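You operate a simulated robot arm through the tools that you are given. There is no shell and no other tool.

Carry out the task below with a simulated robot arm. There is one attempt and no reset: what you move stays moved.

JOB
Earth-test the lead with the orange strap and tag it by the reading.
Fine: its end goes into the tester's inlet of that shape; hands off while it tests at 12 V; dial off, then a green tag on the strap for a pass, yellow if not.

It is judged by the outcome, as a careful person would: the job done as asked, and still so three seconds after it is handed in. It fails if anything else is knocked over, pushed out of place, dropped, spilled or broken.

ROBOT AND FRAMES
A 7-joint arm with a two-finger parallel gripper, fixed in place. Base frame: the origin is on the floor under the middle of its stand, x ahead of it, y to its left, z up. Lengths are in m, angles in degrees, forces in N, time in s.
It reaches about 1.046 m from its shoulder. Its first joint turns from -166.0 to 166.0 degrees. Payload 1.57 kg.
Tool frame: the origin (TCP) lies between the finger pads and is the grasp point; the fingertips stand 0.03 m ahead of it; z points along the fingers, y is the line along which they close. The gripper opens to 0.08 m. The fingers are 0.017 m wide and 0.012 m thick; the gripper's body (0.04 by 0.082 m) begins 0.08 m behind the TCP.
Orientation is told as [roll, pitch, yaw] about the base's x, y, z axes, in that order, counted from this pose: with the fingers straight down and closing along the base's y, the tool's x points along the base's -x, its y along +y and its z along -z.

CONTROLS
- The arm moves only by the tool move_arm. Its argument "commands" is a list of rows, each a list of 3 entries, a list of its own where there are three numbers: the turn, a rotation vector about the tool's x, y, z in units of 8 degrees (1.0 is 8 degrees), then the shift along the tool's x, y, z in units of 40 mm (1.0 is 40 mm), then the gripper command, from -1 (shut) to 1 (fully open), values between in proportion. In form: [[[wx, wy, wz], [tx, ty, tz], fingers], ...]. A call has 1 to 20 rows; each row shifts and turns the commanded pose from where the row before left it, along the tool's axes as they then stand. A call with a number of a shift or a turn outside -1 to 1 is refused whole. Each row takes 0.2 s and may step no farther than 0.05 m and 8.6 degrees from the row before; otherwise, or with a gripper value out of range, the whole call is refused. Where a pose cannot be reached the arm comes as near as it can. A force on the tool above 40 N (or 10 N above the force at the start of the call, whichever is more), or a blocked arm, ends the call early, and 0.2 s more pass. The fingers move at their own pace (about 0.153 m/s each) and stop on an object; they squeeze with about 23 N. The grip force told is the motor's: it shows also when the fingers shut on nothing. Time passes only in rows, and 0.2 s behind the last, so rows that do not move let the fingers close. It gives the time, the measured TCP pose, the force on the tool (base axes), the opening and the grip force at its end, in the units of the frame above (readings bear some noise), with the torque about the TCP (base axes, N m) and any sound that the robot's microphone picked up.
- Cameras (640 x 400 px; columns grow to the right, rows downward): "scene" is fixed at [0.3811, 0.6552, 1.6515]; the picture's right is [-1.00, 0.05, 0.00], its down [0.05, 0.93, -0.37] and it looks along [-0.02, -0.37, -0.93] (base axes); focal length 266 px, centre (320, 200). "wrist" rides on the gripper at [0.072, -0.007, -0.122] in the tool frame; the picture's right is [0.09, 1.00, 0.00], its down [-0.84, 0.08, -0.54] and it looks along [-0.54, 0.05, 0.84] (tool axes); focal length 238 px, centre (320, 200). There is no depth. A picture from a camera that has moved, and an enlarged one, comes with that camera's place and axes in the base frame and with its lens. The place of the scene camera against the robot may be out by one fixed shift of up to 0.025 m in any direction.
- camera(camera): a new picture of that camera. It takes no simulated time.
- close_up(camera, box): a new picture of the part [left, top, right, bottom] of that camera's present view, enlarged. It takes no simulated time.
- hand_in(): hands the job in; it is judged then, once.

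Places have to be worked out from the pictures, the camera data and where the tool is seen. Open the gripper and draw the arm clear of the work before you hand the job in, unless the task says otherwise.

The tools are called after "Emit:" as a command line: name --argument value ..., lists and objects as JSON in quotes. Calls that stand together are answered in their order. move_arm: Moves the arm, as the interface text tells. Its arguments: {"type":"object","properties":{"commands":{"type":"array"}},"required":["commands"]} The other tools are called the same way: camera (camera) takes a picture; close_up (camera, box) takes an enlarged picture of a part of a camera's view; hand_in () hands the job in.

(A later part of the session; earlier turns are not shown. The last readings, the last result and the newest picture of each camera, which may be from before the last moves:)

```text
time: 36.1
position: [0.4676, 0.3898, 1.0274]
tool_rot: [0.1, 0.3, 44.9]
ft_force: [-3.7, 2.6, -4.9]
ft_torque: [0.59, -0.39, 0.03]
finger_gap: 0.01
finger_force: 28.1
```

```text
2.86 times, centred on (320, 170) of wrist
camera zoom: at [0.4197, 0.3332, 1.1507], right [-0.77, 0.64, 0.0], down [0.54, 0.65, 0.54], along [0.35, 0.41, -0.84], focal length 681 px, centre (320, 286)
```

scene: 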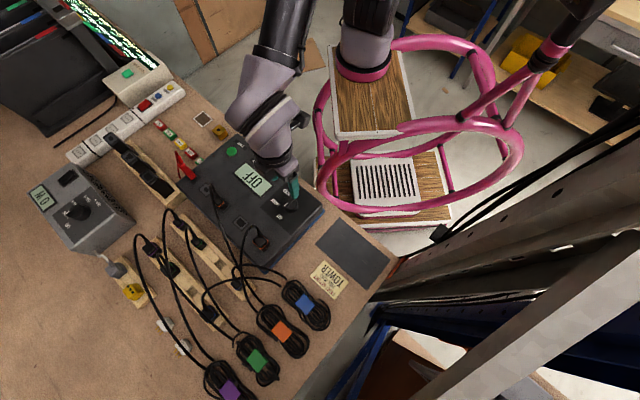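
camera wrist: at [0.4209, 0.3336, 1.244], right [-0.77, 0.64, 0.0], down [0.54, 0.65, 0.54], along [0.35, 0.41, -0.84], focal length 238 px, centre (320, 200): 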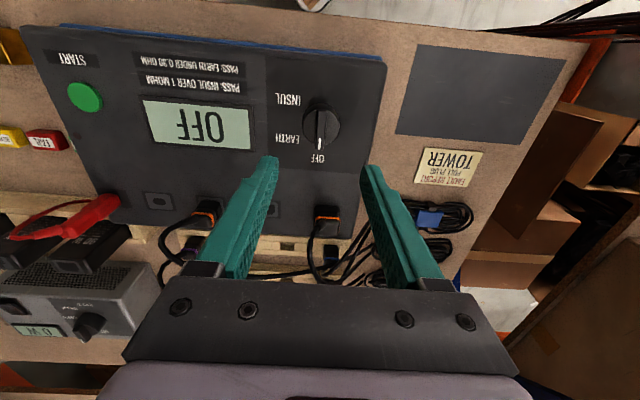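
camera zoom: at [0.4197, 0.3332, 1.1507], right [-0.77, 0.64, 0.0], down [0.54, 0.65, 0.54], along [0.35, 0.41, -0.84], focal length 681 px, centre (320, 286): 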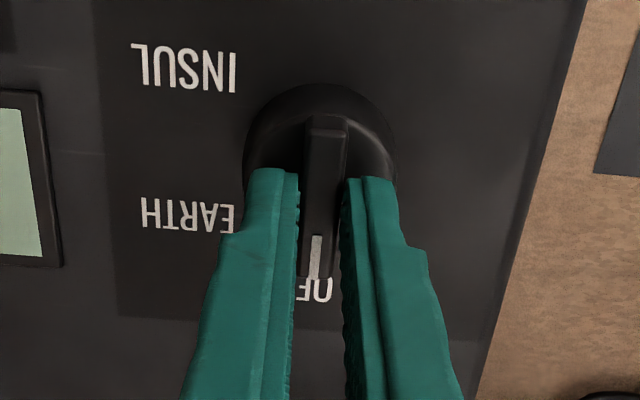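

The bar is held (10 mm gap). I turn it clockwise as seen from above in 8° steps, a total of about 60°, towards EARTH.

Emit:
move_arm --commands '[[[0, 0, 0.5], [0, 0.015, 0], -1], [[0, 0, 1], [0, 0, 0], -1], [[0, 0, 1], [0, 0, 0], -1], [[0, 0, 1], [0, 0, 0], -1], [[0, 0, 1], [0, 0, 0], -1], [[0, 0, 1], [0, 0, 0], -1], [[0, 0, 1], [0, 0, 0], -1], [[0, 0, 1], [0, 0, 0], -1]]'

Emit:
camera --camera "wrist"

Emit:
close_up --camera "scene" --box '[190, 140, 330, 260]'

```text
time: 37.9
position: [0.4656, 0.3891, 1.0292]
tool_rot: [-0.1, 0.0, -15.4]
ft_force: [10.6, -3.4, -14.5]
ft_torque: [-0.15, -0.78, -0.01]
finger_gap: 0.0098
finger_force: 27.9
```

```text
taken
camera wrist: at [0.3946, 0.4022, 1.1506], right [0.17, 0.98, 0.0], down [0.83, -0.14, 0.54], along [0.53, -0.1, -0.84], focal length 238 px, centre (320, 200)
```

wrist: 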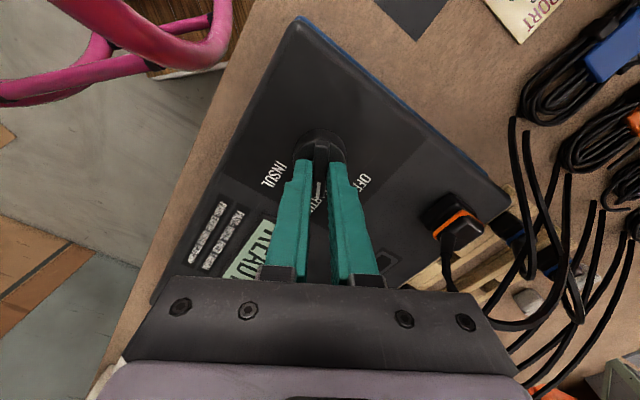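

```text
3.33 times, centred on (260, 200) of scene
camera zoom: at [0.3811, 0.6552, 1.6515], right [-1.0, 0.05, 0.0], down [0.05, 0.93, -0.37], along [-0.02, -0.37, -0.93], focal length 888 px, centre (520, 200)
```

zoom: 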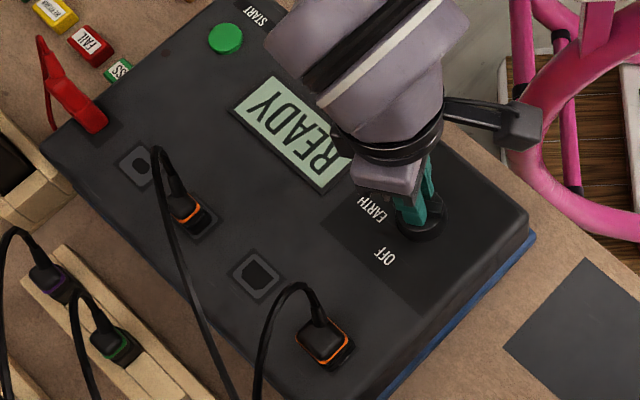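

The display reads READY, so the dial is at EARTH. I release the knob and rise clear of it.

Emit:
move_arm --commands '[[[0, 0, 0], [0, 0, 0], -0.3], [[0, 0, 0], [0, 0, 0], 0.0], [[0, 0, 0], [0, 0, -0.5], 0.0], [[0, 0, 0], [0, 0, -1], 0.0], [[0, 0, 0], [0, 0, -1], 0.0]]'

Emit:
camera --camera "wrist"

Emit:
close_up --camera "scene" --box '[190, 120, 330, 260]'

```text
time: 39.1
position: [0.467, 0.392, 1.1269]
tool_rot: [-0.3, 0.1, -15.3]
ft_force: [-0.5, 0.4, 0.1]
ft_torque: [-0.04, -0.01, -0.01]
finger_gap: 0.04
finger_force: 0.0
```

```text
taken
camera wrist: at [0.3946, 0.4045, 1.2498], right [0.17, 0.99, 0.0], down [0.83, -0.14, 0.54], along [0.53, -0.1, -0.84], focal length 238 px, centre (320, 200)
```

wrist: 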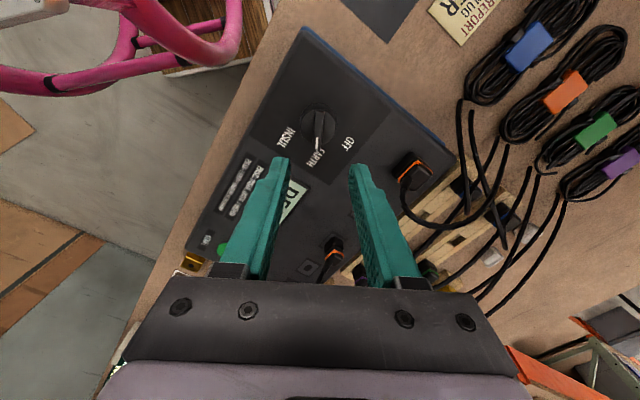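

```text
2.86 times, centred on (260, 190) of scene
camera zoom: at [0.3811, 0.6552, 1.6515], right [-1.0, 0.05, 0.0], down [0.05, 0.93, -0.37], along [-0.02, -0.37, -0.93], focal length 761 px, centre (491, 229)
```

zoom: 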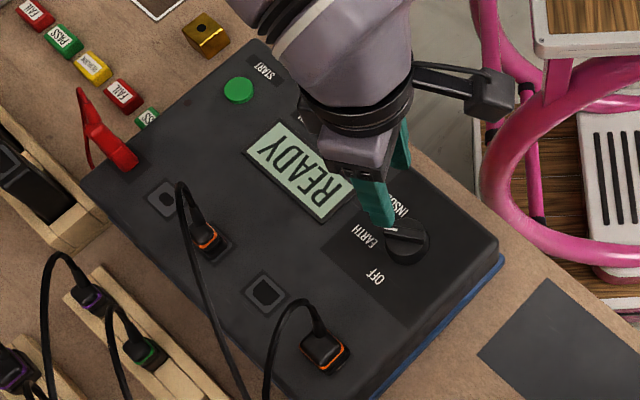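

The dial is on EARTH and the display still says READY. I move at height toward the green START button, estimated at about [0.640, 0.203].

Emit:
move_arm --commands '[[[0, 0, 0], [-0.755, -0.486, 0], -1], [[0, 0, 0], [-0.755, -0.486, 0], -1], [[0, 0, 0], [-0.755, -0.486, 0], -1], [[0, 0, 0], [-0.755, -0.486, 0], -1], [[0, 0, 0], [-0.755, -0.486, 0], -1], [[0, 0, 0], [-0.755, -0.486, 0], -1], [[0, 0, 0], [-0.755, -0.486, 0], -1], [[0, 0, 0], [0, 0, 0], -1]]'

Emit:
camera --camera "wrist"

Emit:
close_up --camera "wrist" --box '[240, 80, 400, 220]'

Emit:
close_up --camera "scene" --box '[140, 90, 300, 220]'

```text
time: 40.9
position: [0.6363, 0.2022, 1.1282]
tool_rot: [-0.2, 0.1, -15.2]
ft_force: [1.3, 0.5, -0.5]
ft_torque: [0.0, -0.05, -0.02]
finger_gap: 0.0
finger_force: 21.6
```

```text
taken
camera wrist: at [0.5646, 0.2153, 1.251], right [0.17, 0.99, 0.0], down [0.83, -0.14, 0.54], along [0.53, -0.1, -0.84], focal length 238 px, centre (320, 200)
```

wrist: 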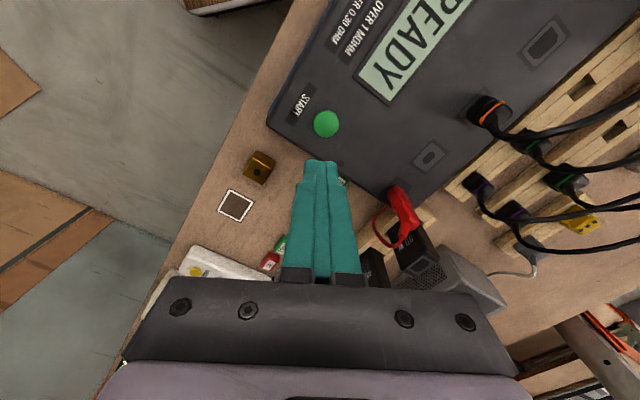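

```text
2.86 times, centred on (320, 150) of wrist
camera zoom: at [0.5646, 0.2153, 1.251], right [0.17, 0.99, 0.0], down [0.83, -0.14, 0.54], along [0.53, -0.1, -0.84], focal length 681 px, centre (320, 343)
```

zoom: 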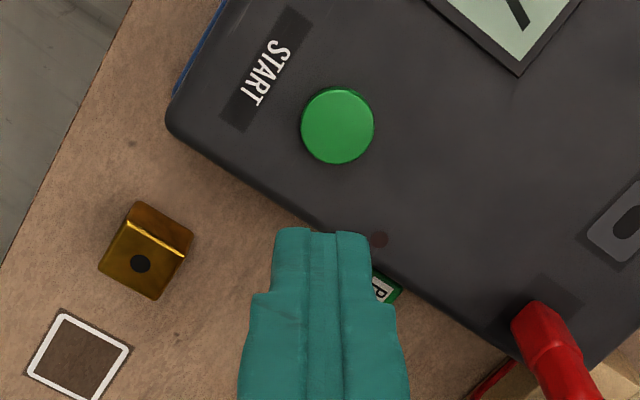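

```text
3.08 times, centred on (220, 155) of scene
camera zoom: at [0.3811, 0.6552, 1.6515], right [-1.0, 0.05, 0.0], down [0.05, 0.93, -0.37], along [-0.02, -0.37, -0.93], focal length 820 px, centre (628, 338)
```

zoom: 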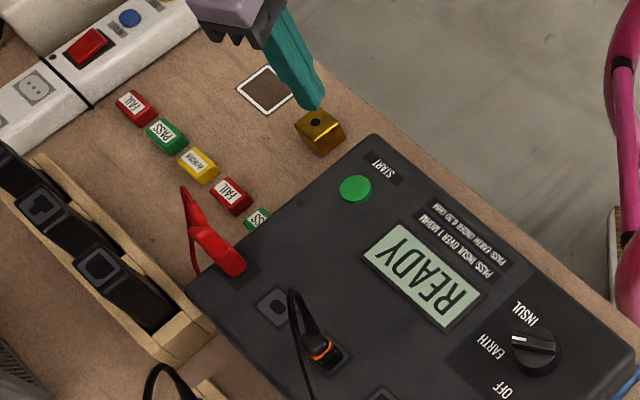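

The START button's top is at about [0.638, 0.209, 0.977]. With closed fingers I go over it and stop about 1 cm above.

Emit:
move_arm --commands '[[[0, 0, 0], [0, 0.058, 0.9], -1], [[0, 0, 0], [0, 0.058, 0.9], -1], [[0, 0, 0], [0, 0.058, 0.9], -1], [[0, 0, 0], [0, 0, 0], -1]]'

Emit:
close_up --camera "wrist" --box '[240, 80, 400, 220]'

Emit:
close_up --camera "scene" --box '[200, 110, 300, 200]'

```text
time: 41.9
position: [0.637, 0.2078, 1.021]
tool_rot: [-0.2, 0.2, -15.2]
ft_force: [0.1, -0.2, -0.2]
ft_torque: [0.01, -0.02, 0.03]
finger_gap: 0.0
finger_force: 20.8
```

```text
2.86 times, centred on (320, 150) of wrist
camera zoom: at [0.5648, 0.2212, 1.1442], right [0.17, 0.99, 0.0], down [0.83, -0.14, 0.54], along [0.53, -0.1, -0.84], focal length 681 px, centre (320, 343)
```

zoom: 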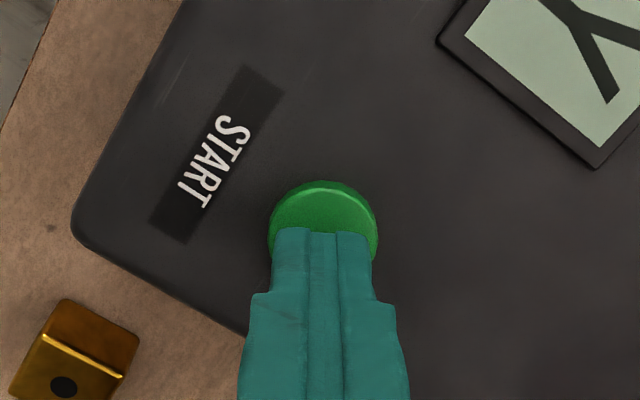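

```text
4.44 times, centred on (250, 155) of scene
camera zoom: at [0.3811, 0.6552, 1.6515], right [-1.0, 0.05, 0.0], down [0.05, 0.93, -0.37], along [-0.02, -0.37, -0.93], focal length 1184 px, centre (631, 400)
```

zoom: 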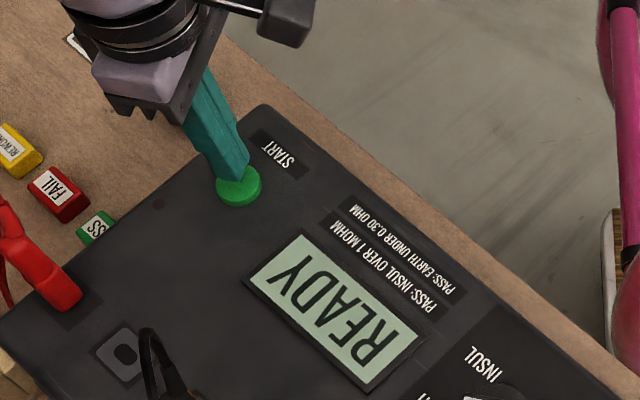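

The closed fingertips are centred over START with READY on the display. I lower in small steps until the button responds.

Emit:
move_arm --commands '[[[0, 0, 0], [0, 0, 0.08], -1], [[0, 0, 0], [0, 0, 0.08], -1], [[0, 0, 0], [0, 0, 0.06], -1], [[0, 0, 0], [0, 0, 0.06], -1], [[0, 0, 0], [0, 0, 0.06], -1]]'

Emit:
close_up --camera "scene" --box '[200, 110, 300, 200]'

```text
time: 43.1
position: [0.6348, 0.2089, 1.0075]
tool_rot: [-0.2, 0.1, -15.2]
ft_force: [0.8, 0.1, -0.1]
ft_torque: [0.03, 0.0, 0.0]
finger_gap: 0.0001
finger_force: 20.9
```

```text
4.44 times, centred on (250, 155) of scene
camera zoom: at [0.3811, 0.6552, 1.6515], right [-1.0, 0.05, 0.0], down [0.05, 0.93, -0.37], along [-0.02, -0.37, -0.93], focal length 1184 px, centre (631, 400)
```

zoom: 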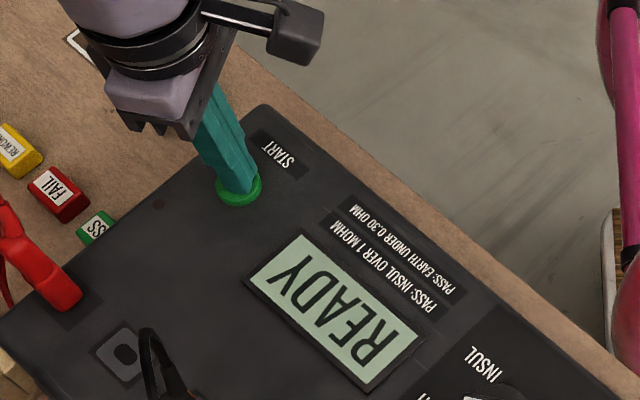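

No contact yet at TCP z 1.0075. I continue downward in 2 mm steps.

Emit:
move_arm --commands '[[[0, 0, 0], [0, 0, 0.05], -1], [[0, 0, 0], [0, 0, 0.05], -1], [[0, 0, 0], [0, 0, 0.05], -1]]'

Emit:
close_up --camera "scene" --box '[200, 110, 300, 200]'

```text
time: 43.9
position: [0.6358, 0.21, 1.0017]
tool_rot: [-0.2, 0.1, -15.2]
ft_force: [-3.8, -1.1, 6.8]
ft_torque: [-0.03, 0.09, 0.0]
finger_gap: 0.0001
finger_force: 21.3
heard: click
```

```text
4.44 times, centred on (250, 155) of scene
camera zoom: at [0.3811, 0.6552, 1.6515], right [-1.0, 0.05, 0.0], down [0.05, 0.93, -0.37], along [-0.02, -0.37, -0.93], focal length 1184 px, centre (631, 400)
```

zoom: 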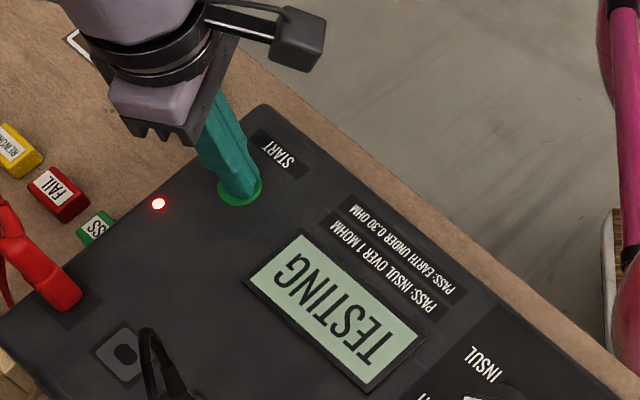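

A click was heard and the display says TESTING with the red lamp lit. I take the hand off at once, straight up and away.

Emit:
move_arm --commands '[[[0, 0, 0], [0, 0, -1], -1], [[0, 0, 0], [0, 0, -1], -1], [[0, 0, 0], [0, 0, -1], -1], [[0, 0, 0], [0, 0, -1], -1]]'

Emit:
close_up --camera "scene" --box '[180, 110, 330, 260]'

```text
time: 44.9
position: [0.6367, 0.2094, 1.1626]
tool_rot: [-0.3, 0.1, -15.1]
ft_force: [0.1, 0.1, 0.2]
ft_torque: [-0.02, 0.01, 0.01]
finger_gap: 0.0
finger_force: 21.5
```

```text
2.67 times, centred on (255, 185) of scene
camera zoom: at [0.3811, 0.6552, 1.6515], right [-1.0, 0.05, 0.0], down [0.05, 0.93, -0.37], along [-0.02, -0.37, -0.93], focal length 710 px, centre (493, 240)
```

zoom: 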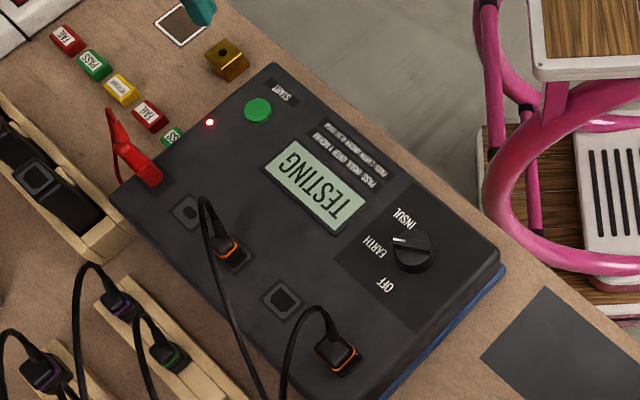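

The hand is clear and the tester is still TESTING. I wait with still rows and watch the display.

Emit:
move_arm --commands '[[[0, 0, 0], [0, 0, 0], -1], [[0, 0, 0], [0, 0, 0], -1], [[0, 0, 0], [0, 0, 0], -1], [[0, 0, 0], [0, 0, 0], -1], [[0, 0, 0], [0, 0, 0], -1], [[0, 0, 0], [0, 0, 0], -1], [[0, 0, 0], [0, 0, 0], -1], [[0, 0, 0], [0, 0, 0], -1], [[0, 0, 0], [0, 0, 0], -1], [[0, 0, 0], [0, 0, 0], -1]]'

Emit:
close_up --camera "scene" --box '[180, 110, 330, 260]'

```text
time: 47.1
position: [0.6376, 0.2102, 1.1619]
tool_rot: [-0.3, 0.1, -15.3]
ft_force: [0.3, 0.6, -0.4]
ft_torque: [0.0, -0.01, 0.02]
finger_gap: 0.0001
finger_force: 21.2
```

```text
2.67 times, centred on (255, 185) of scene
camera zoom: at [0.3811, 0.6552, 1.6515], right [-1.0, 0.05, 0.0], down [0.05, 0.93, -0.37], along [-0.02, -0.37, -0.93], focal length 710 px, centre (493, 240)
```

zoom: 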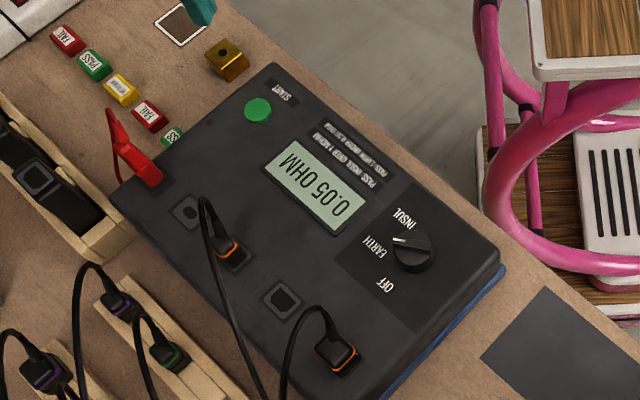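

I enlarge the display to read the result exactly.

Emit:
close_up --camera "scene" --box '[230, 140, 280, 200]'

Emit:
camera --camera "wrist"

```text
6.67 times, centred on (255, 170) of scene
camera zoom: at [0.3811, 0.6552, 1.6515], right [-1.0, 0.05, 0.0], down [0.05, 0.93, -0.37], along [-0.02, -0.37, -0.93], focal length 1776 px, centre (753, 400)
```

zoom: 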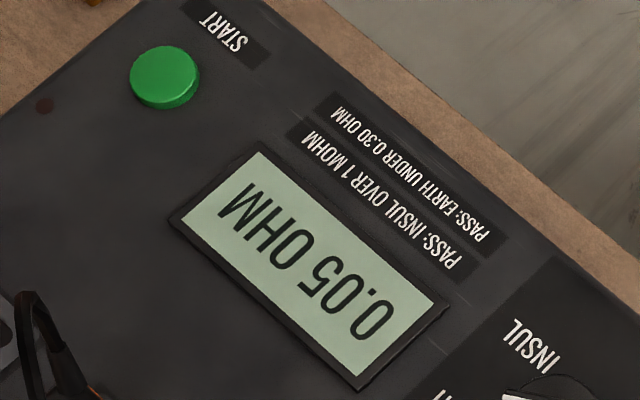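

```text
taken
camera wrist: at [0.5657, 0.2228, 1.2848], right [0.17, 0.99, 0.0], down [0.83, -0.14, 0.54], along [0.53, -0.1, -0.84], focal length 238 px, centre (320, 200)
```

wrist: 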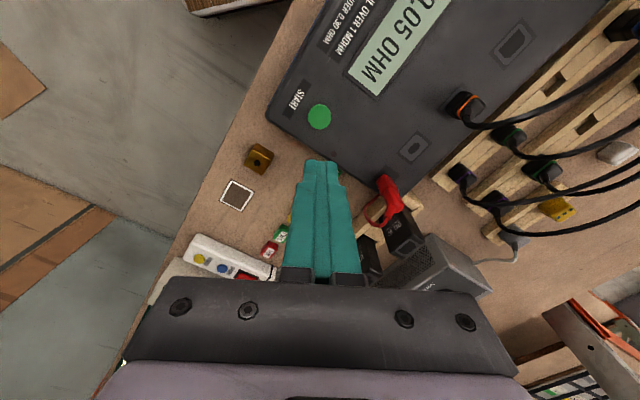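

The reading is 0.05 OHM against "PASS: EARTH UNDER 0.30 OHM", so the lead passes and gets a green tag. First the dial goes off: I return above the knob at the same yaw of −15°.

Emit:
move_arm --commands '[[[0, 0, 0], [0.757, 0.457, 0.125], -0.5], [[0, 0, 0], [0.757, 0.457, 0.125], 0.2], [[0, 0, 0], [0.757, 0.457, 0.125], 0.2], [[0, 0, 0], [0.757, 0.457, 0.125], 0.2], [[0, 0, 0], [0.757, 0.457, 0.125], 0.2], [[0, 0, 0], [0.757, 0.457, 0.125], 0.2], [[0, 0, 0], [0.757, 0.457, 0.125], 0.2], [[0, 0, 0], [0, 0, 0], 0.2]]'

Emit:
close_up --camera "wrist" --box '[240, 80, 400, 220]'

```text
time: 48.9
position: [0.4644, 0.3892, 1.1277]
tool_rot: [-0.3, 0.1, -15.3]
ft_force: [-0.4, -0.3, 0.1]
ft_torque: [-0.03, -0.02, -0.04]
finger_gap: 0.0476
finger_force: 0.0
```

```text
2.86 times, centred on (320, 150) of wrist
camera zoom: at [0.3922, 0.402, 1.2503], right [0.17, 0.98, 0.0], down [0.83, -0.14, 0.54], along [0.53, -0.1, -0.84], focal length 681 px, centre (320, 343)
```

zoom: 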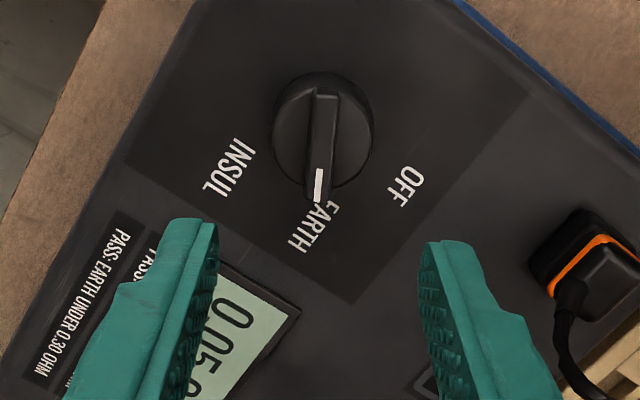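

The bar points to EARTH and its centre lies right under the TCP. I descend to z≈1.028 around it, close, and check.

Emit:
move_arm --commands '[[[0, 0, 0], [0, 0, 0.9], 0.2], [[0, 0, 0], [0, 0, 0.9], 0.2], [[0, 0, 0], [0, 0, 0.68], 0.2], [[0, 0, 0], [0, 0, 0], -0.3], [[0, 0, 0], [0, 0, 0], -1], [[0, 0, 0], [0, 0, 0], -1]]'

Emit:
close_up --camera "wrist" --box '[240, 100, 400, 240]'

```text
time: 50.3
position: [0.4649, 0.3897, 1.0273]
tool_rot: [-0.2, 0.1, -15.2]
ft_force: [0.6, 2.4, -4.7]
ft_torque: [-0.01, -0.53, 0.0]
finger_gap: 0.0098
finger_force: 28.2
```

```text
2.86 times, centred on (320, 170) of wrist
camera zoom: at [0.3932, 0.4022, 1.1496], right [0.17, 0.99, 0.0], down [0.83, -0.14, 0.54], along [0.53, -0.1, -0.84], focal length 681 px, centre (320, 286)
```

zoom: 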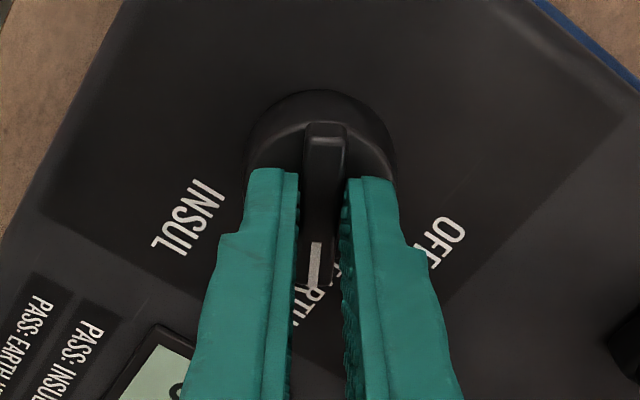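

The bar is held again. I turn it back 60° counter-clockwise to OFF.

Emit:
move_arm --commands '[[[0, 0, -0.5], [0, 0, 0], -1], [[0, 0, -1], [0, 0, 0], -1], [[0, 0, -1], [0, 0, 0], -1], [[0, 0, -1], [0, 0, 0], -1], [[0, 0, -1], [0, 0, 0], -1], [[0, 0, -1], [0, 0, 0], -1], [[0, 0, -1], [0, 0, 0], -1], [[0, 0, -1], [0, 0, 0], -1]]'

Emit:
close_up --camera "scene" --box '[190, 120, 330, 260]'

Emit:
close_up --camera "wrist" --box '[240, 100, 400, 240]'

```text
time: 52.1
position: [0.4651, 0.3875, 1.0271]
tool_rot: [-0.1, 0.1, 44.8]
ft_force: [4.1, -12.7, 9.6]
ft_torque: [-0.5, 0.06, -0.04]
finger_gap: 0.0098
finger_force: 27.4
```

```text
2.86 times, centred on (260, 190) of scene
camera zoom: at [0.3811, 0.6552, 1.6515], right [-1.0, 0.05, 0.0], down [0.05, 0.93, -0.37], along [-0.02, -0.37, -0.93], focal length 761 px, centre (491, 229)
```

zoom: 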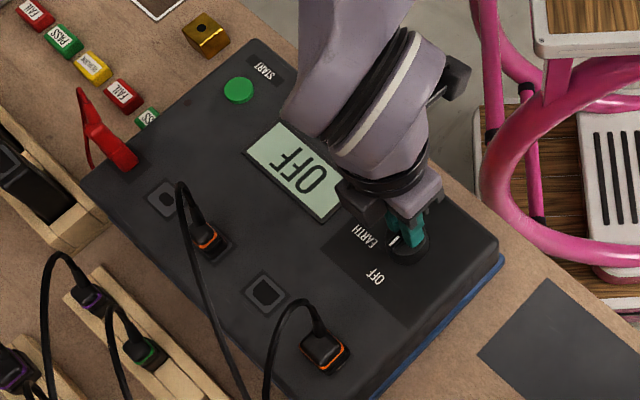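

```text
2.86 times, centred on (320, 170) of wrist
camera zoom: at [0.4186, 0.3325, 1.1498], right [-0.77, 0.64, 0.0], down [0.54, 0.65, 0.54], along [0.35, 0.41, -0.84], focal length 681 px, centre (320, 286)
```

zoom: 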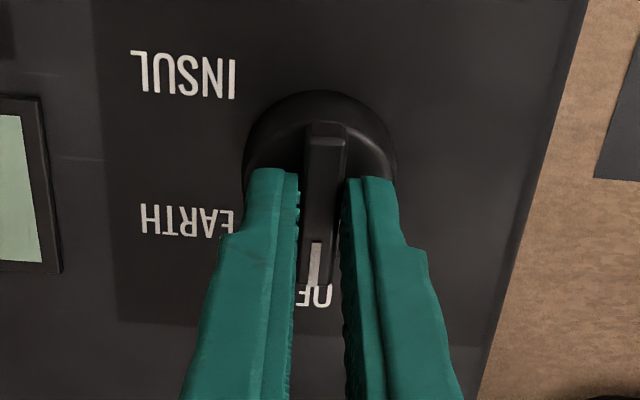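

The display shows OFF again. I release the knob, rise, and head toward the row of tags beyond the START side for a look.

Emit:
move_arm --commands '[[[0, 0, 0], [0, 0, 0], -0.3], [[0, 0, 0], [0, 0, 0], 0.0], [[0, 0, 0], [0, 0, -0.5], 0.0], [[0, 0, 0], [0, 0, -1], 0.0], [[0, 0, 0], [0, 0, -1], 0.0], [[0, 0, 0], [0, 0, -1], 0.0]]'

Emit:
close_up --camera "scene" --box '[140, 90, 340, 260]'

Emit:
close_up --camera "scene" --box '[145, 105, 215, 175]'

```text
time: 53.5
position: [0.4653, 0.3875, 1.166]
tool_rot: [0.0, 0.3, 44.8]
ft_force: [0.6, -0.2, -0.2]
ft_torque: [-0.03, -0.01, 0.01]
finger_gap: 0.0401
finger_force: 0.0
```

```text
2.35 times, centred on (240, 175) of scene
camera zoom: at [0.3811, 0.6552, 1.6515], right [-1.0, 0.05, 0.0], down [0.05, 0.93, -0.37], along [-0.02, -0.37, -0.93], focal length 627 px, centre (508, 259)
```

zoom: 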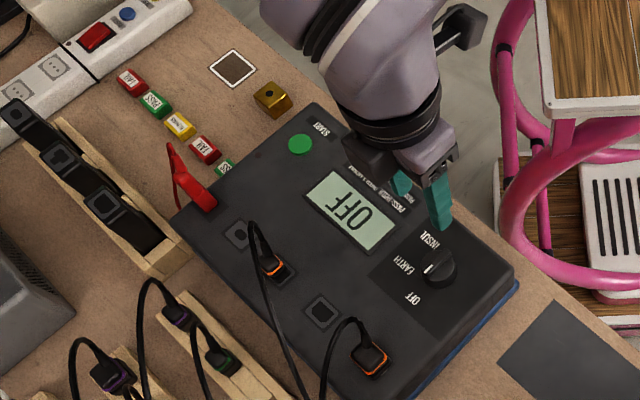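

```text
5.71 times, centred on (180, 140) of scene
camera zoom: at [0.3811, 0.6552, 1.6515], right [-1.0, 0.05, 0.0], down [0.05, 0.93, -0.37], along [-0.02, -0.37, -0.93], focal length 1522 px, centre (1120, 543)
```

zoom: 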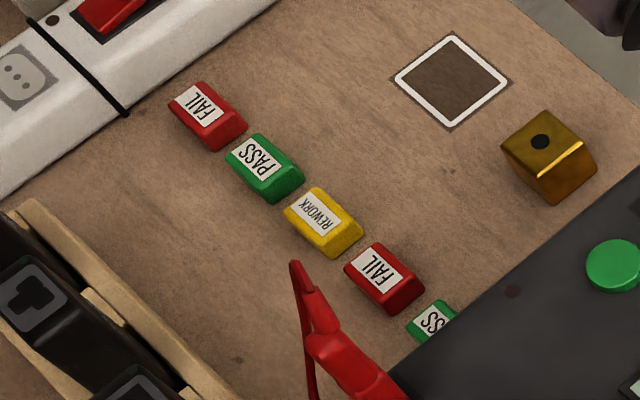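

The dial is OFF. The tags form a row: FAIL, PASS (green), REWORK (yellow), FAIL, PASS (green, by the tester's edge). I fly over to view them from above.

Emit:
move_arm --commands '[[[0, 0, 0], [-0.144, -0.936, 0.03], 0.0], [[0, 0, 0], [-0.144, -0.936, 0.03], 0.0], [[0, 0, 0], [-0.144, -0.936, 0.03], 0.0], [[0, 0, 0], [-0.144, -0.936, 0.03], 0.0], [[0, 0, 0], [-0.144, -0.936, 0.03], 0.0], [[0, 0, 0], [-0.144, -0.936, 0.03], 0.0], [[0, 0, 0], [-0.144, -0.936, 0.03], 0.0], [[0, 0, 0], [-0.144, -0.936, 0.03], 0.0], [[0, 0, 0], [-0.144, -0.936, 0.03], 0.0], [[0, 0, 0], [-0.144, -0.936, 0.03], 0.0], [[0, 0, 0], [-0.144, -0.936, 0.03], 0.0]]'

Emit:
camera --camera "wrist"

Emit:
close_up --camera "wrist" --box '[220, 20, 440, 200]'

Emit:
camera --camera "scene"

```text
time: 55.9
position: [0.8002, 0.1437, 1.1555]
tool_rot: [0.1, 0.2, 44.9]
ft_force: [-0.2, -0.6, -0.2]
ft_torque: [-0.03, -0.05, -0.02]
finger_gap: 0.04
finger_force: 0.1
```

```text
taken
camera wrist: at [0.7541, 0.088, 1.2776], right [-0.77, 0.64, 0.0], down [0.54, 0.65, 0.54], along [0.35, 0.41, -0.84], focal length 238 px, centre (320, 200)
```

wrist: 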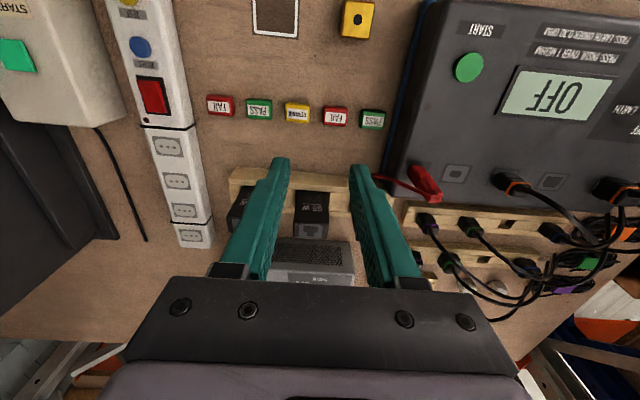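

```text
2.22 times, centred on (330, 110) of wrist
camera zoom: at [0.7541, 0.088, 1.2776], right [-0.77, 0.64, 0.0], down [0.54, 0.65, 0.54], along [0.35, 0.41, -0.84], focal length 530 px, centre (298, 400)
```

zoom: 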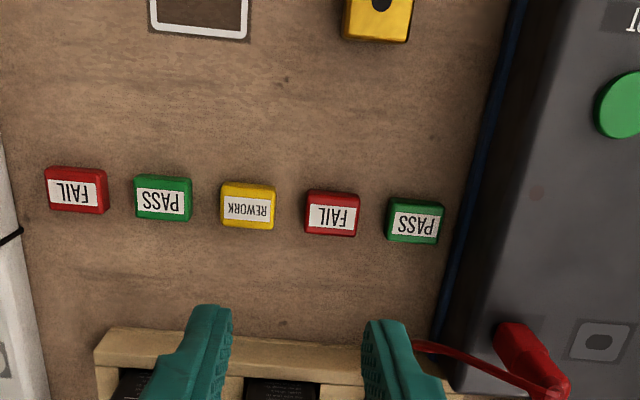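

```text
taken
```

scene: 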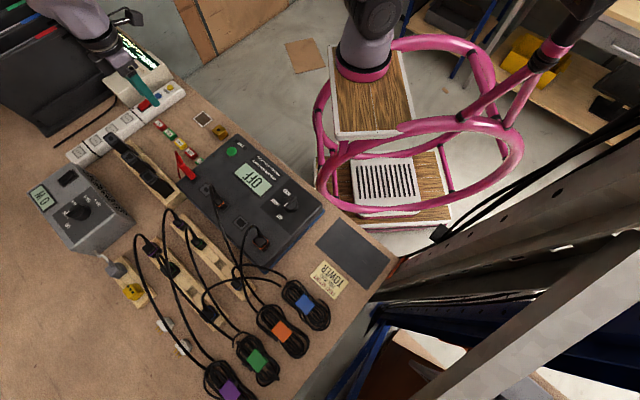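

The green PASS tag second in the row sits near [0.872, 0.089] with free space on its robot and far sides. I turn to yaw −45° so the fingers close across its short side, and move above it.

Emit:
move_arm --commands '[[[0, 0, 1], [0, 0, 0], 0.4], [[0, 0, 1], [0, 0, 0], 0.4], [[0, 0, 1], [0, 0, 0], 0.4], [[0, 0, 1], [0, 0, 0], 0.4], [[0, 0, 1], [0, 0, 0], 0.4], [[0, 0, 1], [0, 0, 0], 0.4], [[0, 0, 1], [0, 0, 0], 0.4], [[0, 0, 1], [0, 0, 0], 0.4], [[0, 0, 1], [0, 0, 0], 0.4], [[0, 0, 1], [0, 0, 0], 0.4], [[0, 0, 1], [0, 0, 0], 0.4], [[0, 0, 0.24], [0, 0, 0], 0.4], [[0, 0, 0], [-0.5625, 0.075, 0.656], 0.4], [[0, 0, 0], [-0.5625, 0.075, 0.656], 0.4], [[0, 0, 0], [-0.5625, 0.075, 0.656], 0.4], [[0, 0, 0], [-0.5625, 0.075, 0.656], 0.4]]'

Emit:
camera --camera "wrist"

Emit:
close_up --camera "wrist" --box '[240, 60, 400, 220]'

Emit:
close_up --camera "scene" --box '[60, 50, 260, 200]'

```text
time: 59.3
position: [0.8733, 0.0863, 1.0476]
tool_rot: [0.0, -0.2, -45.2]
ft_force: [-1.6, -0.7, 0.7]
ft_torque: [-0.04, -0.04, -0.03]
finger_gap: 0.0559
finger_force: 0.0
```

```text
taken
camera wrist: at [0.8169, 0.1331, 1.1696], right [0.64, 0.77, 0.0], down [0.65, -0.54, 0.54], along [0.42, -0.35, -0.84], focal length 238 px, centre (320, 200)
```

wrist: 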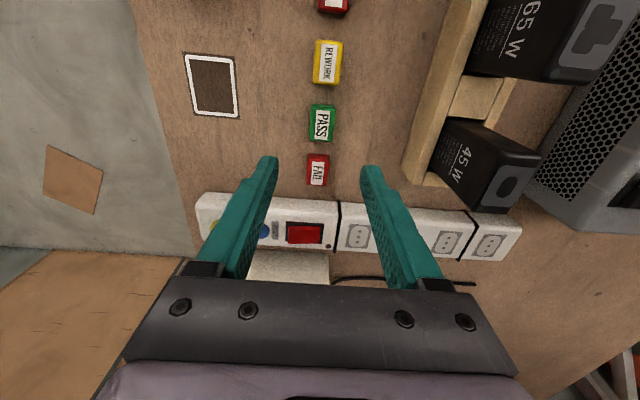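

```text
2.50 times, centred on (320, 140) of wrist
camera zoom: at [0.8169, 0.1331, 1.1696], right [0.64, 0.77, 0.0], down [0.65, -0.54, 0.54], along [0.42, -0.35, -0.84], focal length 596 px, centre (320, 350)
```

zoom: 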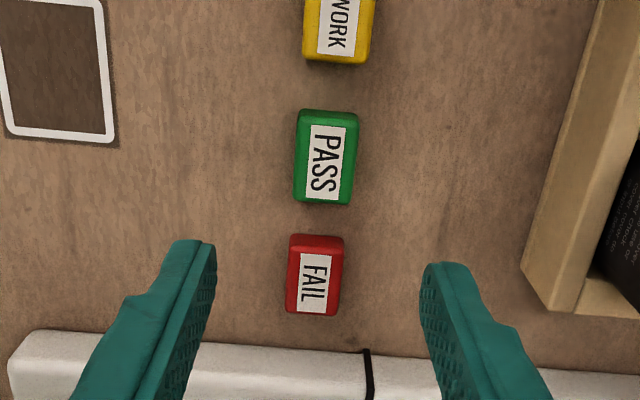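

```text
2.67 times, centred on (160, 125) of scene
camera zoom: at [0.3811, 0.6552, 1.6515], right [-1.0, 0.05, 0.0], down [0.05, 0.93, -0.37], along [-0.02, -0.37, -0.93], focal length 710 px, centre (747, 400)
```

zoom: 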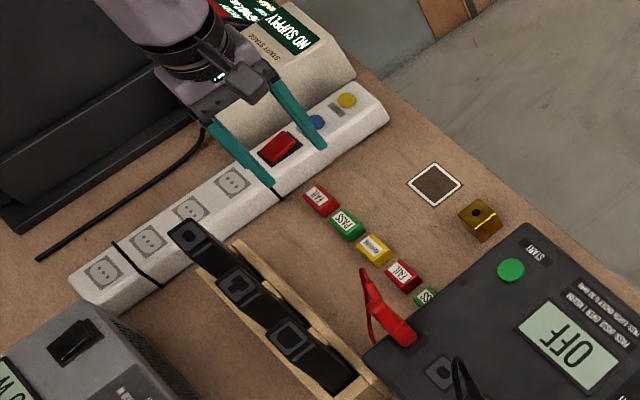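

The green tag is at about [0.871, 0.091] with its top near z 0.905. I correct a few millimetres and descend to just above it.

Emit:
move_arm --commands '[[[0, 0, 0], [0.044, 0.014, 0.813], 0.4], [[0, 0, 0], [0.044, 0.014, 0.813], 0.4], [[0, 0, 0], [0.044, 0.014, 0.78], 0.4], [[0, 0, 0], [0, 0, 0], 0.4]]'

Emit:
camera --camera "wrist"

Emit:
close_up --camera "wrist" --box '[240, 80, 400, 220]'

Emit:
close_up --camera "scene" --box '[120, 100, 220, 180]'

```text
time: 60.3
position: [0.868, 0.0918, 0.9515]
tool_rot: [-0.2, -0.2, -45.1]
ft_force: [1.2, -0.2, -0.4]
ft_torque: [0.0, 0.04, 0.03]
finger_gap: 0.0561
finger_force: 0.1
```

```text
taken
camera wrist: at [0.8133, 0.1386, 1.0746], right [0.64, 0.77, 0.0], down [0.65, -0.54, 0.54], along [0.41, -0.35, -0.84], focal length 238 px, centre (320, 200)
```

wrist: 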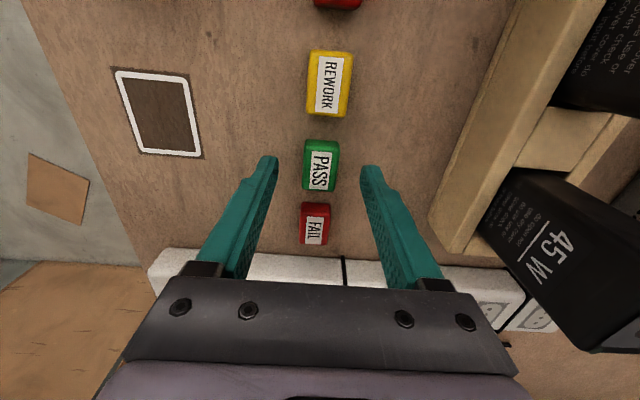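

```text
2.86 times, centred on (320, 150) of wrist
camera zoom: at [0.8133, 0.1386, 1.0746], right [0.64, 0.77, 0.0], down [0.65, -0.54, 0.54], along [0.41, -0.35, -0.84], focal length 681 px, centre (320, 343)
```

zoom: 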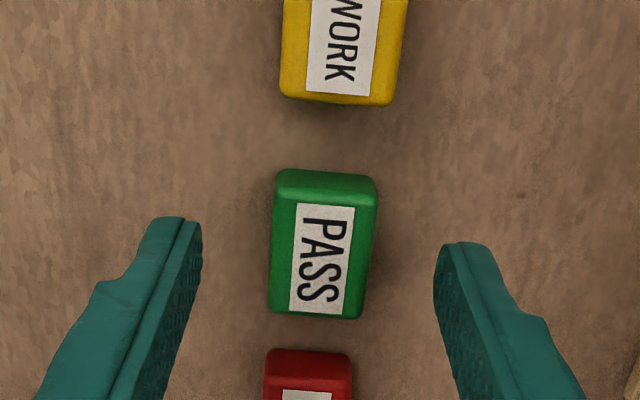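

```text
5.00 times, centred on (170, 140) of scene
camera zoom: at [0.3811, 0.6552, 1.6515], right [-1.0, 0.05, 0.0], down [0.05, 0.93, -0.37], along [-0.02, -0.37, -0.93], focal length 1332 px, centre (1070, 500)
```

zoom: 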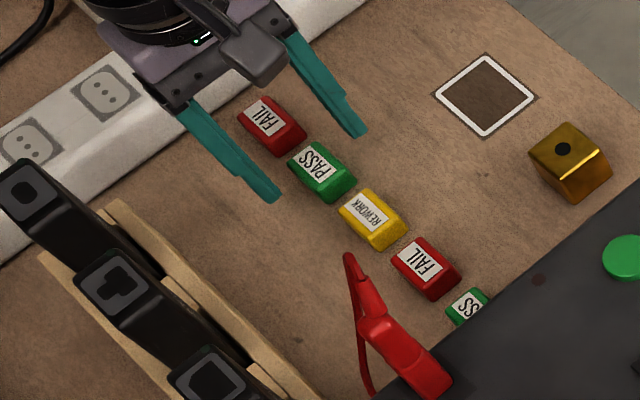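

The tag is centred between the fingers sideways and about 4 mm off along tool −x. I correct that and lower a further 15 mm.

Emit:
move_arm --commands '[[[0, 0, 0], [-0.09, 0.015, 0.19], 0.4], [[0, 0, 0], [0, 0, 0.19], 0.4], [[0, 0, 0], [0, 0, 0], 0.4]]'

Emit:
close_up --camera "wrist" --box '[240, 80, 400, 220]'

Emit:
close_up --camera "scene" --box '[130, 100, 210, 160]'

```text
time: 61.1
position: [0.8712, 0.0889, 0.9375]
tool_rot: [-0.2, 0.0, -45.1]
ft_force: [-0.5, 0.1, -0.8]
ft_torque: [-0.01, 0.0, 0.01]
finger_gap: 0.0557
finger_force: 0.0
```

```text
2.86 times, centred on (320, 150) of wrist
camera zoom: at [0.816, 0.1363, 1.0601], right [0.64, 0.77, 0.0], down [0.65, -0.54, 0.54], along [0.41, -0.35, -0.84], focal length 681 px, centre (320, 343)
```

zoom: 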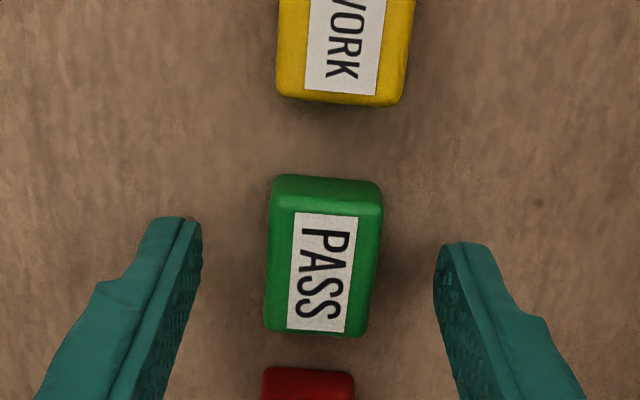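

```text
6.67 times, centred on (170, 130) of scene
camera zoom: at [0.3811, 0.6552, 1.6515], right [-1.0, 0.05, 0.0], down [0.05, 0.93, -0.37], along [-0.02, -0.37, -0.93], focal length 1776 px, centre (1320, 667)
```

zoom: 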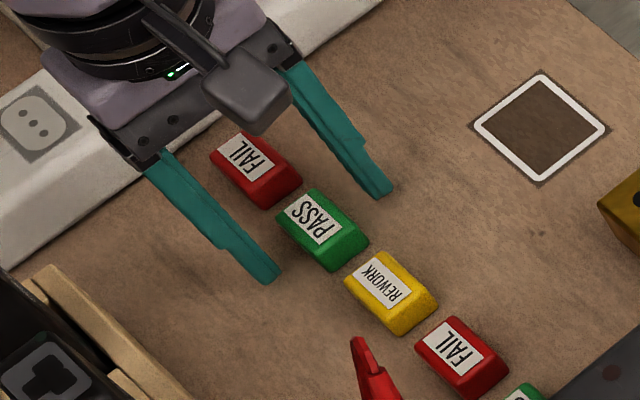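

The tag is centred under the fingertips now. I keep descending in 4 mm steps, watching for contact with the bench.

Emit:
move_arm --commands '[[[0, 0, 0], [0, 0, 0.1], 0.4], [[0, 0, 0], [0, 0, 0.1], 0.4], [[0, 0, 0], [0, 0, 0], 0.4]]'

Emit:
close_up --camera "wrist" --box '[240, 80, 400, 220]'

Emit:
close_up --camera "scene" --box '[130, 100, 210, 160]'

```text
time: 61.9
position: [0.8719, 0.0904, 0.9298]
tool_rot: [-0.1, -0.1, -45.1]
ft_force: [-2.7, 1.1, 11.8]
ft_torque: [0.34, -0.17, 0.08]
finger_gap: 0.0544
finger_force: 0.1
```

```text
2.86 times, centred on (320, 150) of wrist
camera zoom: at [0.8164, 0.1363, 1.0526], right [0.64, 0.77, 0.0], down [0.65, -0.54, 0.54], along [0.42, -0.35, -0.84], focal length 681 px, centre (320, 343)
```

zoom: 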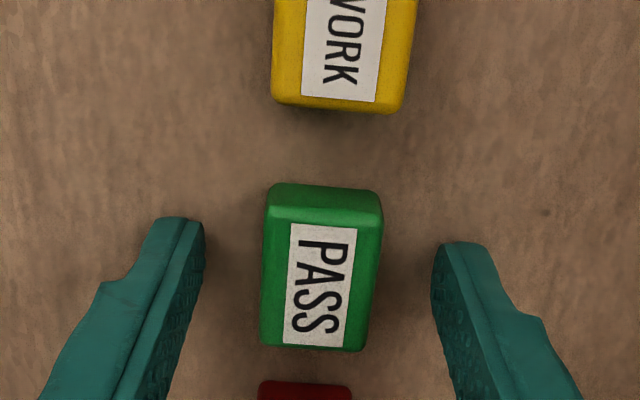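

```text
6.67 times, centred on (170, 130) of scene
camera zoom: at [0.3811, 0.6552, 1.6515], right [-1.0, 0.05, 0.0], down [0.05, 0.93, -0.37], along [-0.02, -0.37, -0.93], focal length 1776 px, centre (1320, 667)
```

zoom: 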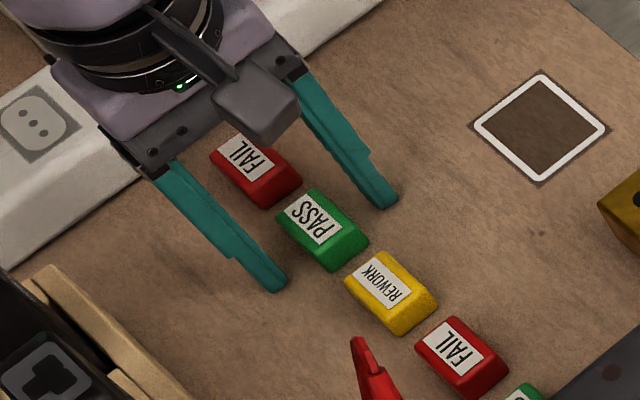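

The fingertips just touched the bench, so its surface is at z≈0.900. I raise 3 mm and close on the tag.

Emit:
move_arm --commands '[[[0, 0, 0], [-0.05, 0, -0.075], 0.4], [[0, 0, 0], [0, 0, 0], 0.0], [[0, 0, 0], [0, 0, 0], -0.4], [[0, 0, 0], [0, 0, 0], -1], [[0, 0, 0], [0, 0, 0], -1]]'

Emit:
close_up --camera "wrist" --box '[240, 80, 400, 220]'

Emit:
close_up --camera "scene" --box '[130, 100, 210, 160]'

```text
time: 63.1
position: [0.8735, 0.088, 0.9313]
tool_rot: [-0.3, -0.1, -45.1]
ft_force: [0.0, 0.2, 0.4]
ft_torque: [0.01, 0.02, 0.0]
finger_gap: 0.0244
finger_force: 22.3
```

```text
2.86 times, centred on (320, 150) of wrist
camera zoom: at [0.8177, 0.1345, 1.0546], right [0.64, 0.77, 0.0], down [0.65, -0.54, 0.54], along [0.41, -0.35, -0.84], focal length 681 px, centre (320, 343)
```

zoom: 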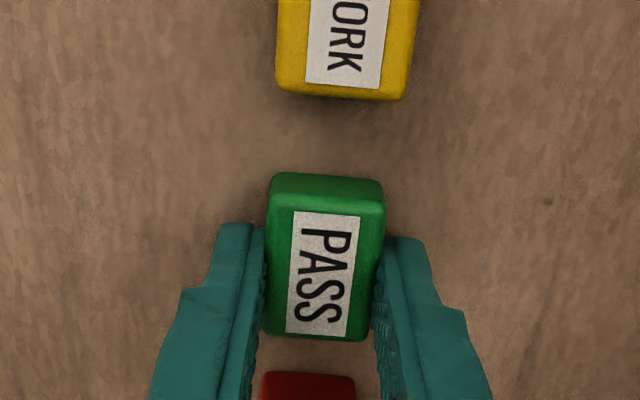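

```text
6.67 times, centred on (170, 130) of scene
camera zoom: at [0.3811, 0.6552, 1.6515], right [-1.0, 0.05, 0.0], down [0.05, 0.93, -0.37], along [-0.02, -0.37, -0.93], focal length 1776 px, centre (1320, 667)
```

zoom: 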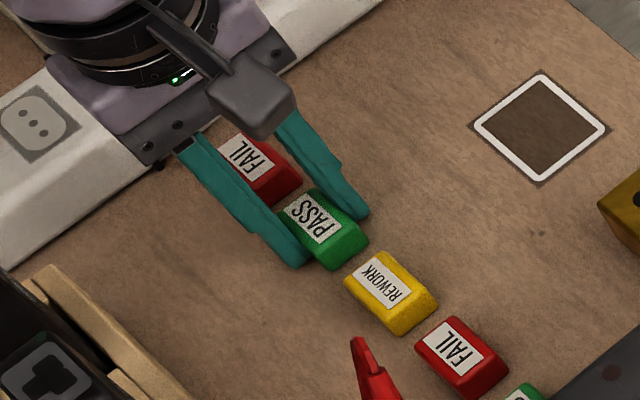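

The green tag is gripped (24 mm). I lift it straight up to z≈1.17.

Emit:
move_arm --commands '[[[0, 0, 0], [0, 0, -0.3], -1], [[0, 0, 0], [0, 0, -0.9], -1], [[0, 0, 0], [0, 0, -1], -1], [[0, 0, 0], [0, 0, -1], -1], [[0, 0, 0], [0, 0, -1], -1], [[0, 0, 0], [0, 0, -1], -1], [[0, 0, 0], [0, 0, -0.8], -1]]'

Emit:
close_up --camera "wrist" --box '[240, 80, 400, 220]'

Emit:
close_up --camera "scene" --box '[230, 260, 350, 370]'

```text
time: 64.7
position: [0.8752, 0.0889, 1.1708]
tool_rot: [-0.3, 0.0, -45.2]
ft_force: [0.0, 0.1, -0.6]
ft_torque: [0.0, -0.01, 0.03]
finger_gap: 0.0243
finger_force: 23.2
```

```text
2.86 times, centred on (320, 150) of wrist
camera zoom: at [0.8183, 0.1354, 1.2939], right [0.64, 0.77, 0.0], down [0.65, -0.54, 0.54], along [0.41, -0.35, -0.84], focal length 681 px, centre (320, 343)
```

zoom: 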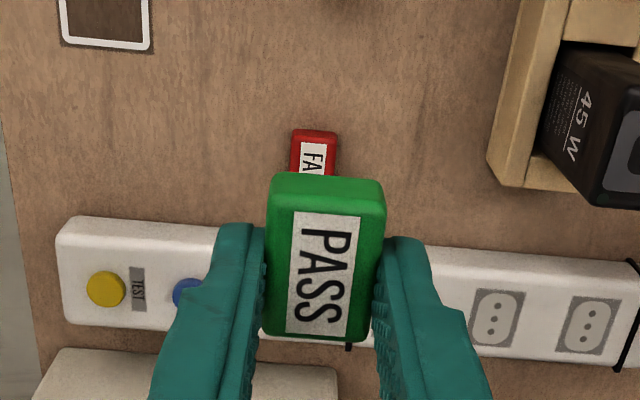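

```text
3.64 times, centred on (290, 315) of scene
camera zoom: at [0.3811, 0.6552, 1.6515], right [-1.0, 0.05, 0.0], down [0.05, 0.93, -0.37], along [-0.02, -0.37, -0.93], focal length 969 px, centre (429, -218)
```

zoom: 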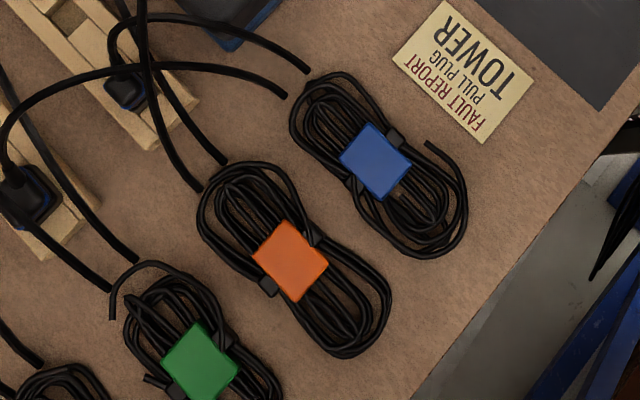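

The tag hangs squarely in the fingers. The orange strap is a plate roughly 45×40 mm aligned with the bench, near [0.50, 0.69]; I carry the tag there at height.

Emit:
move_arm --commands '[[[0, 0, 0], [0.933, 0.224, 0], -1], [[0, 0, 0], [0.933, 0.224, 0], -1], [[0, 0, 0], [0.933, 0.224, 0], -1], [[0, 0, 0], [0.933, 0.224, 0], -1], [[0, 0, 0], [0.933, 0.224, 0], -1], [[0, 0, 0], [0.933, 0.224, 0], -1], [[0, 0, 0], [0.933, 0.224, 0], -1], [[0, 0, 0], [0.933, 0.224, 0], -1], [[0, 0, 0], [0.933, 0.224, 0], -1], [[0, 0, 0], [0.933, 0.224, 0], -1], [[0, 0, 0], [0.933, 0.224, 0], -1], [[0, 0, 0], [0.933, 0.224, 0], -1], [[0, 0, 0], [0.933, 0.224, 0], -1], [[0, 0, 0], [0.933, 0.224, 0], -1], [[0, 0, 0], [0.933, 0.224, 0], -1], [[0, 0, 0], [0.933, 0.224, 0], -1], [[0, 0, 0], [0.933, 0.224, 0], -1], [[0, 0, 0], [0.933, 0.224, 0], -1]]'

Emit:
camera --camera "wrist"

Emit:
camera --camera "scene"

```text
time: 68.5
position: [0.4928, 0.6524, 1.1665]
tool_rot: [-0.2, -0.1, -45.2]
ft_force: [0.7, 0.0, -0.1]
ft_torque: [0.04, 0.16, 0.0]
finger_gap: 0.024
finger_force: 22.8
out of reach, approached as far as the arm can: row 17, 18
```

```text
taken
camera wrist: at [0.4374, 0.7001, 1.2893], right [0.64, 0.77, 0.0], down [0.65, -0.54, 0.54], along [0.41, -0.35, -0.84], focal length 238 px, centre (320, 200)
```

wrist: 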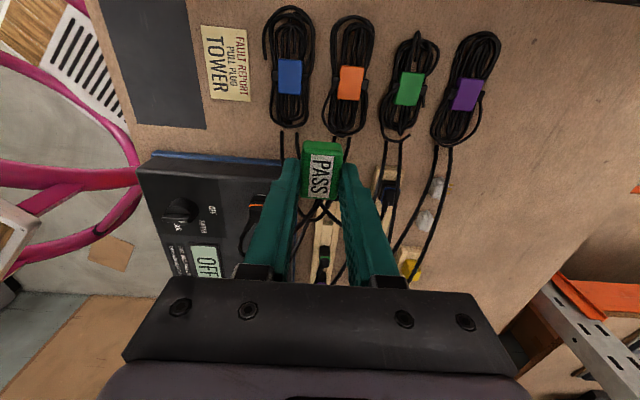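

```text
taken
```

scene: 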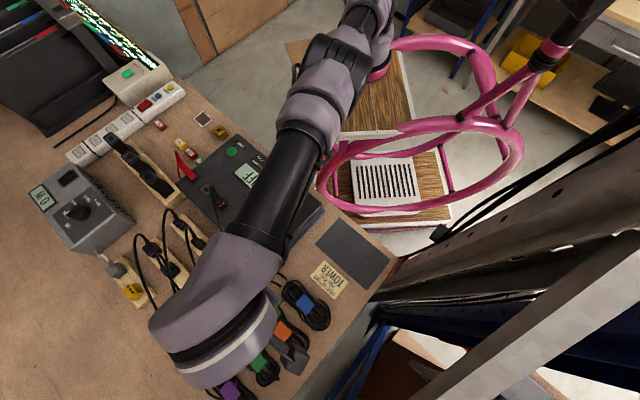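

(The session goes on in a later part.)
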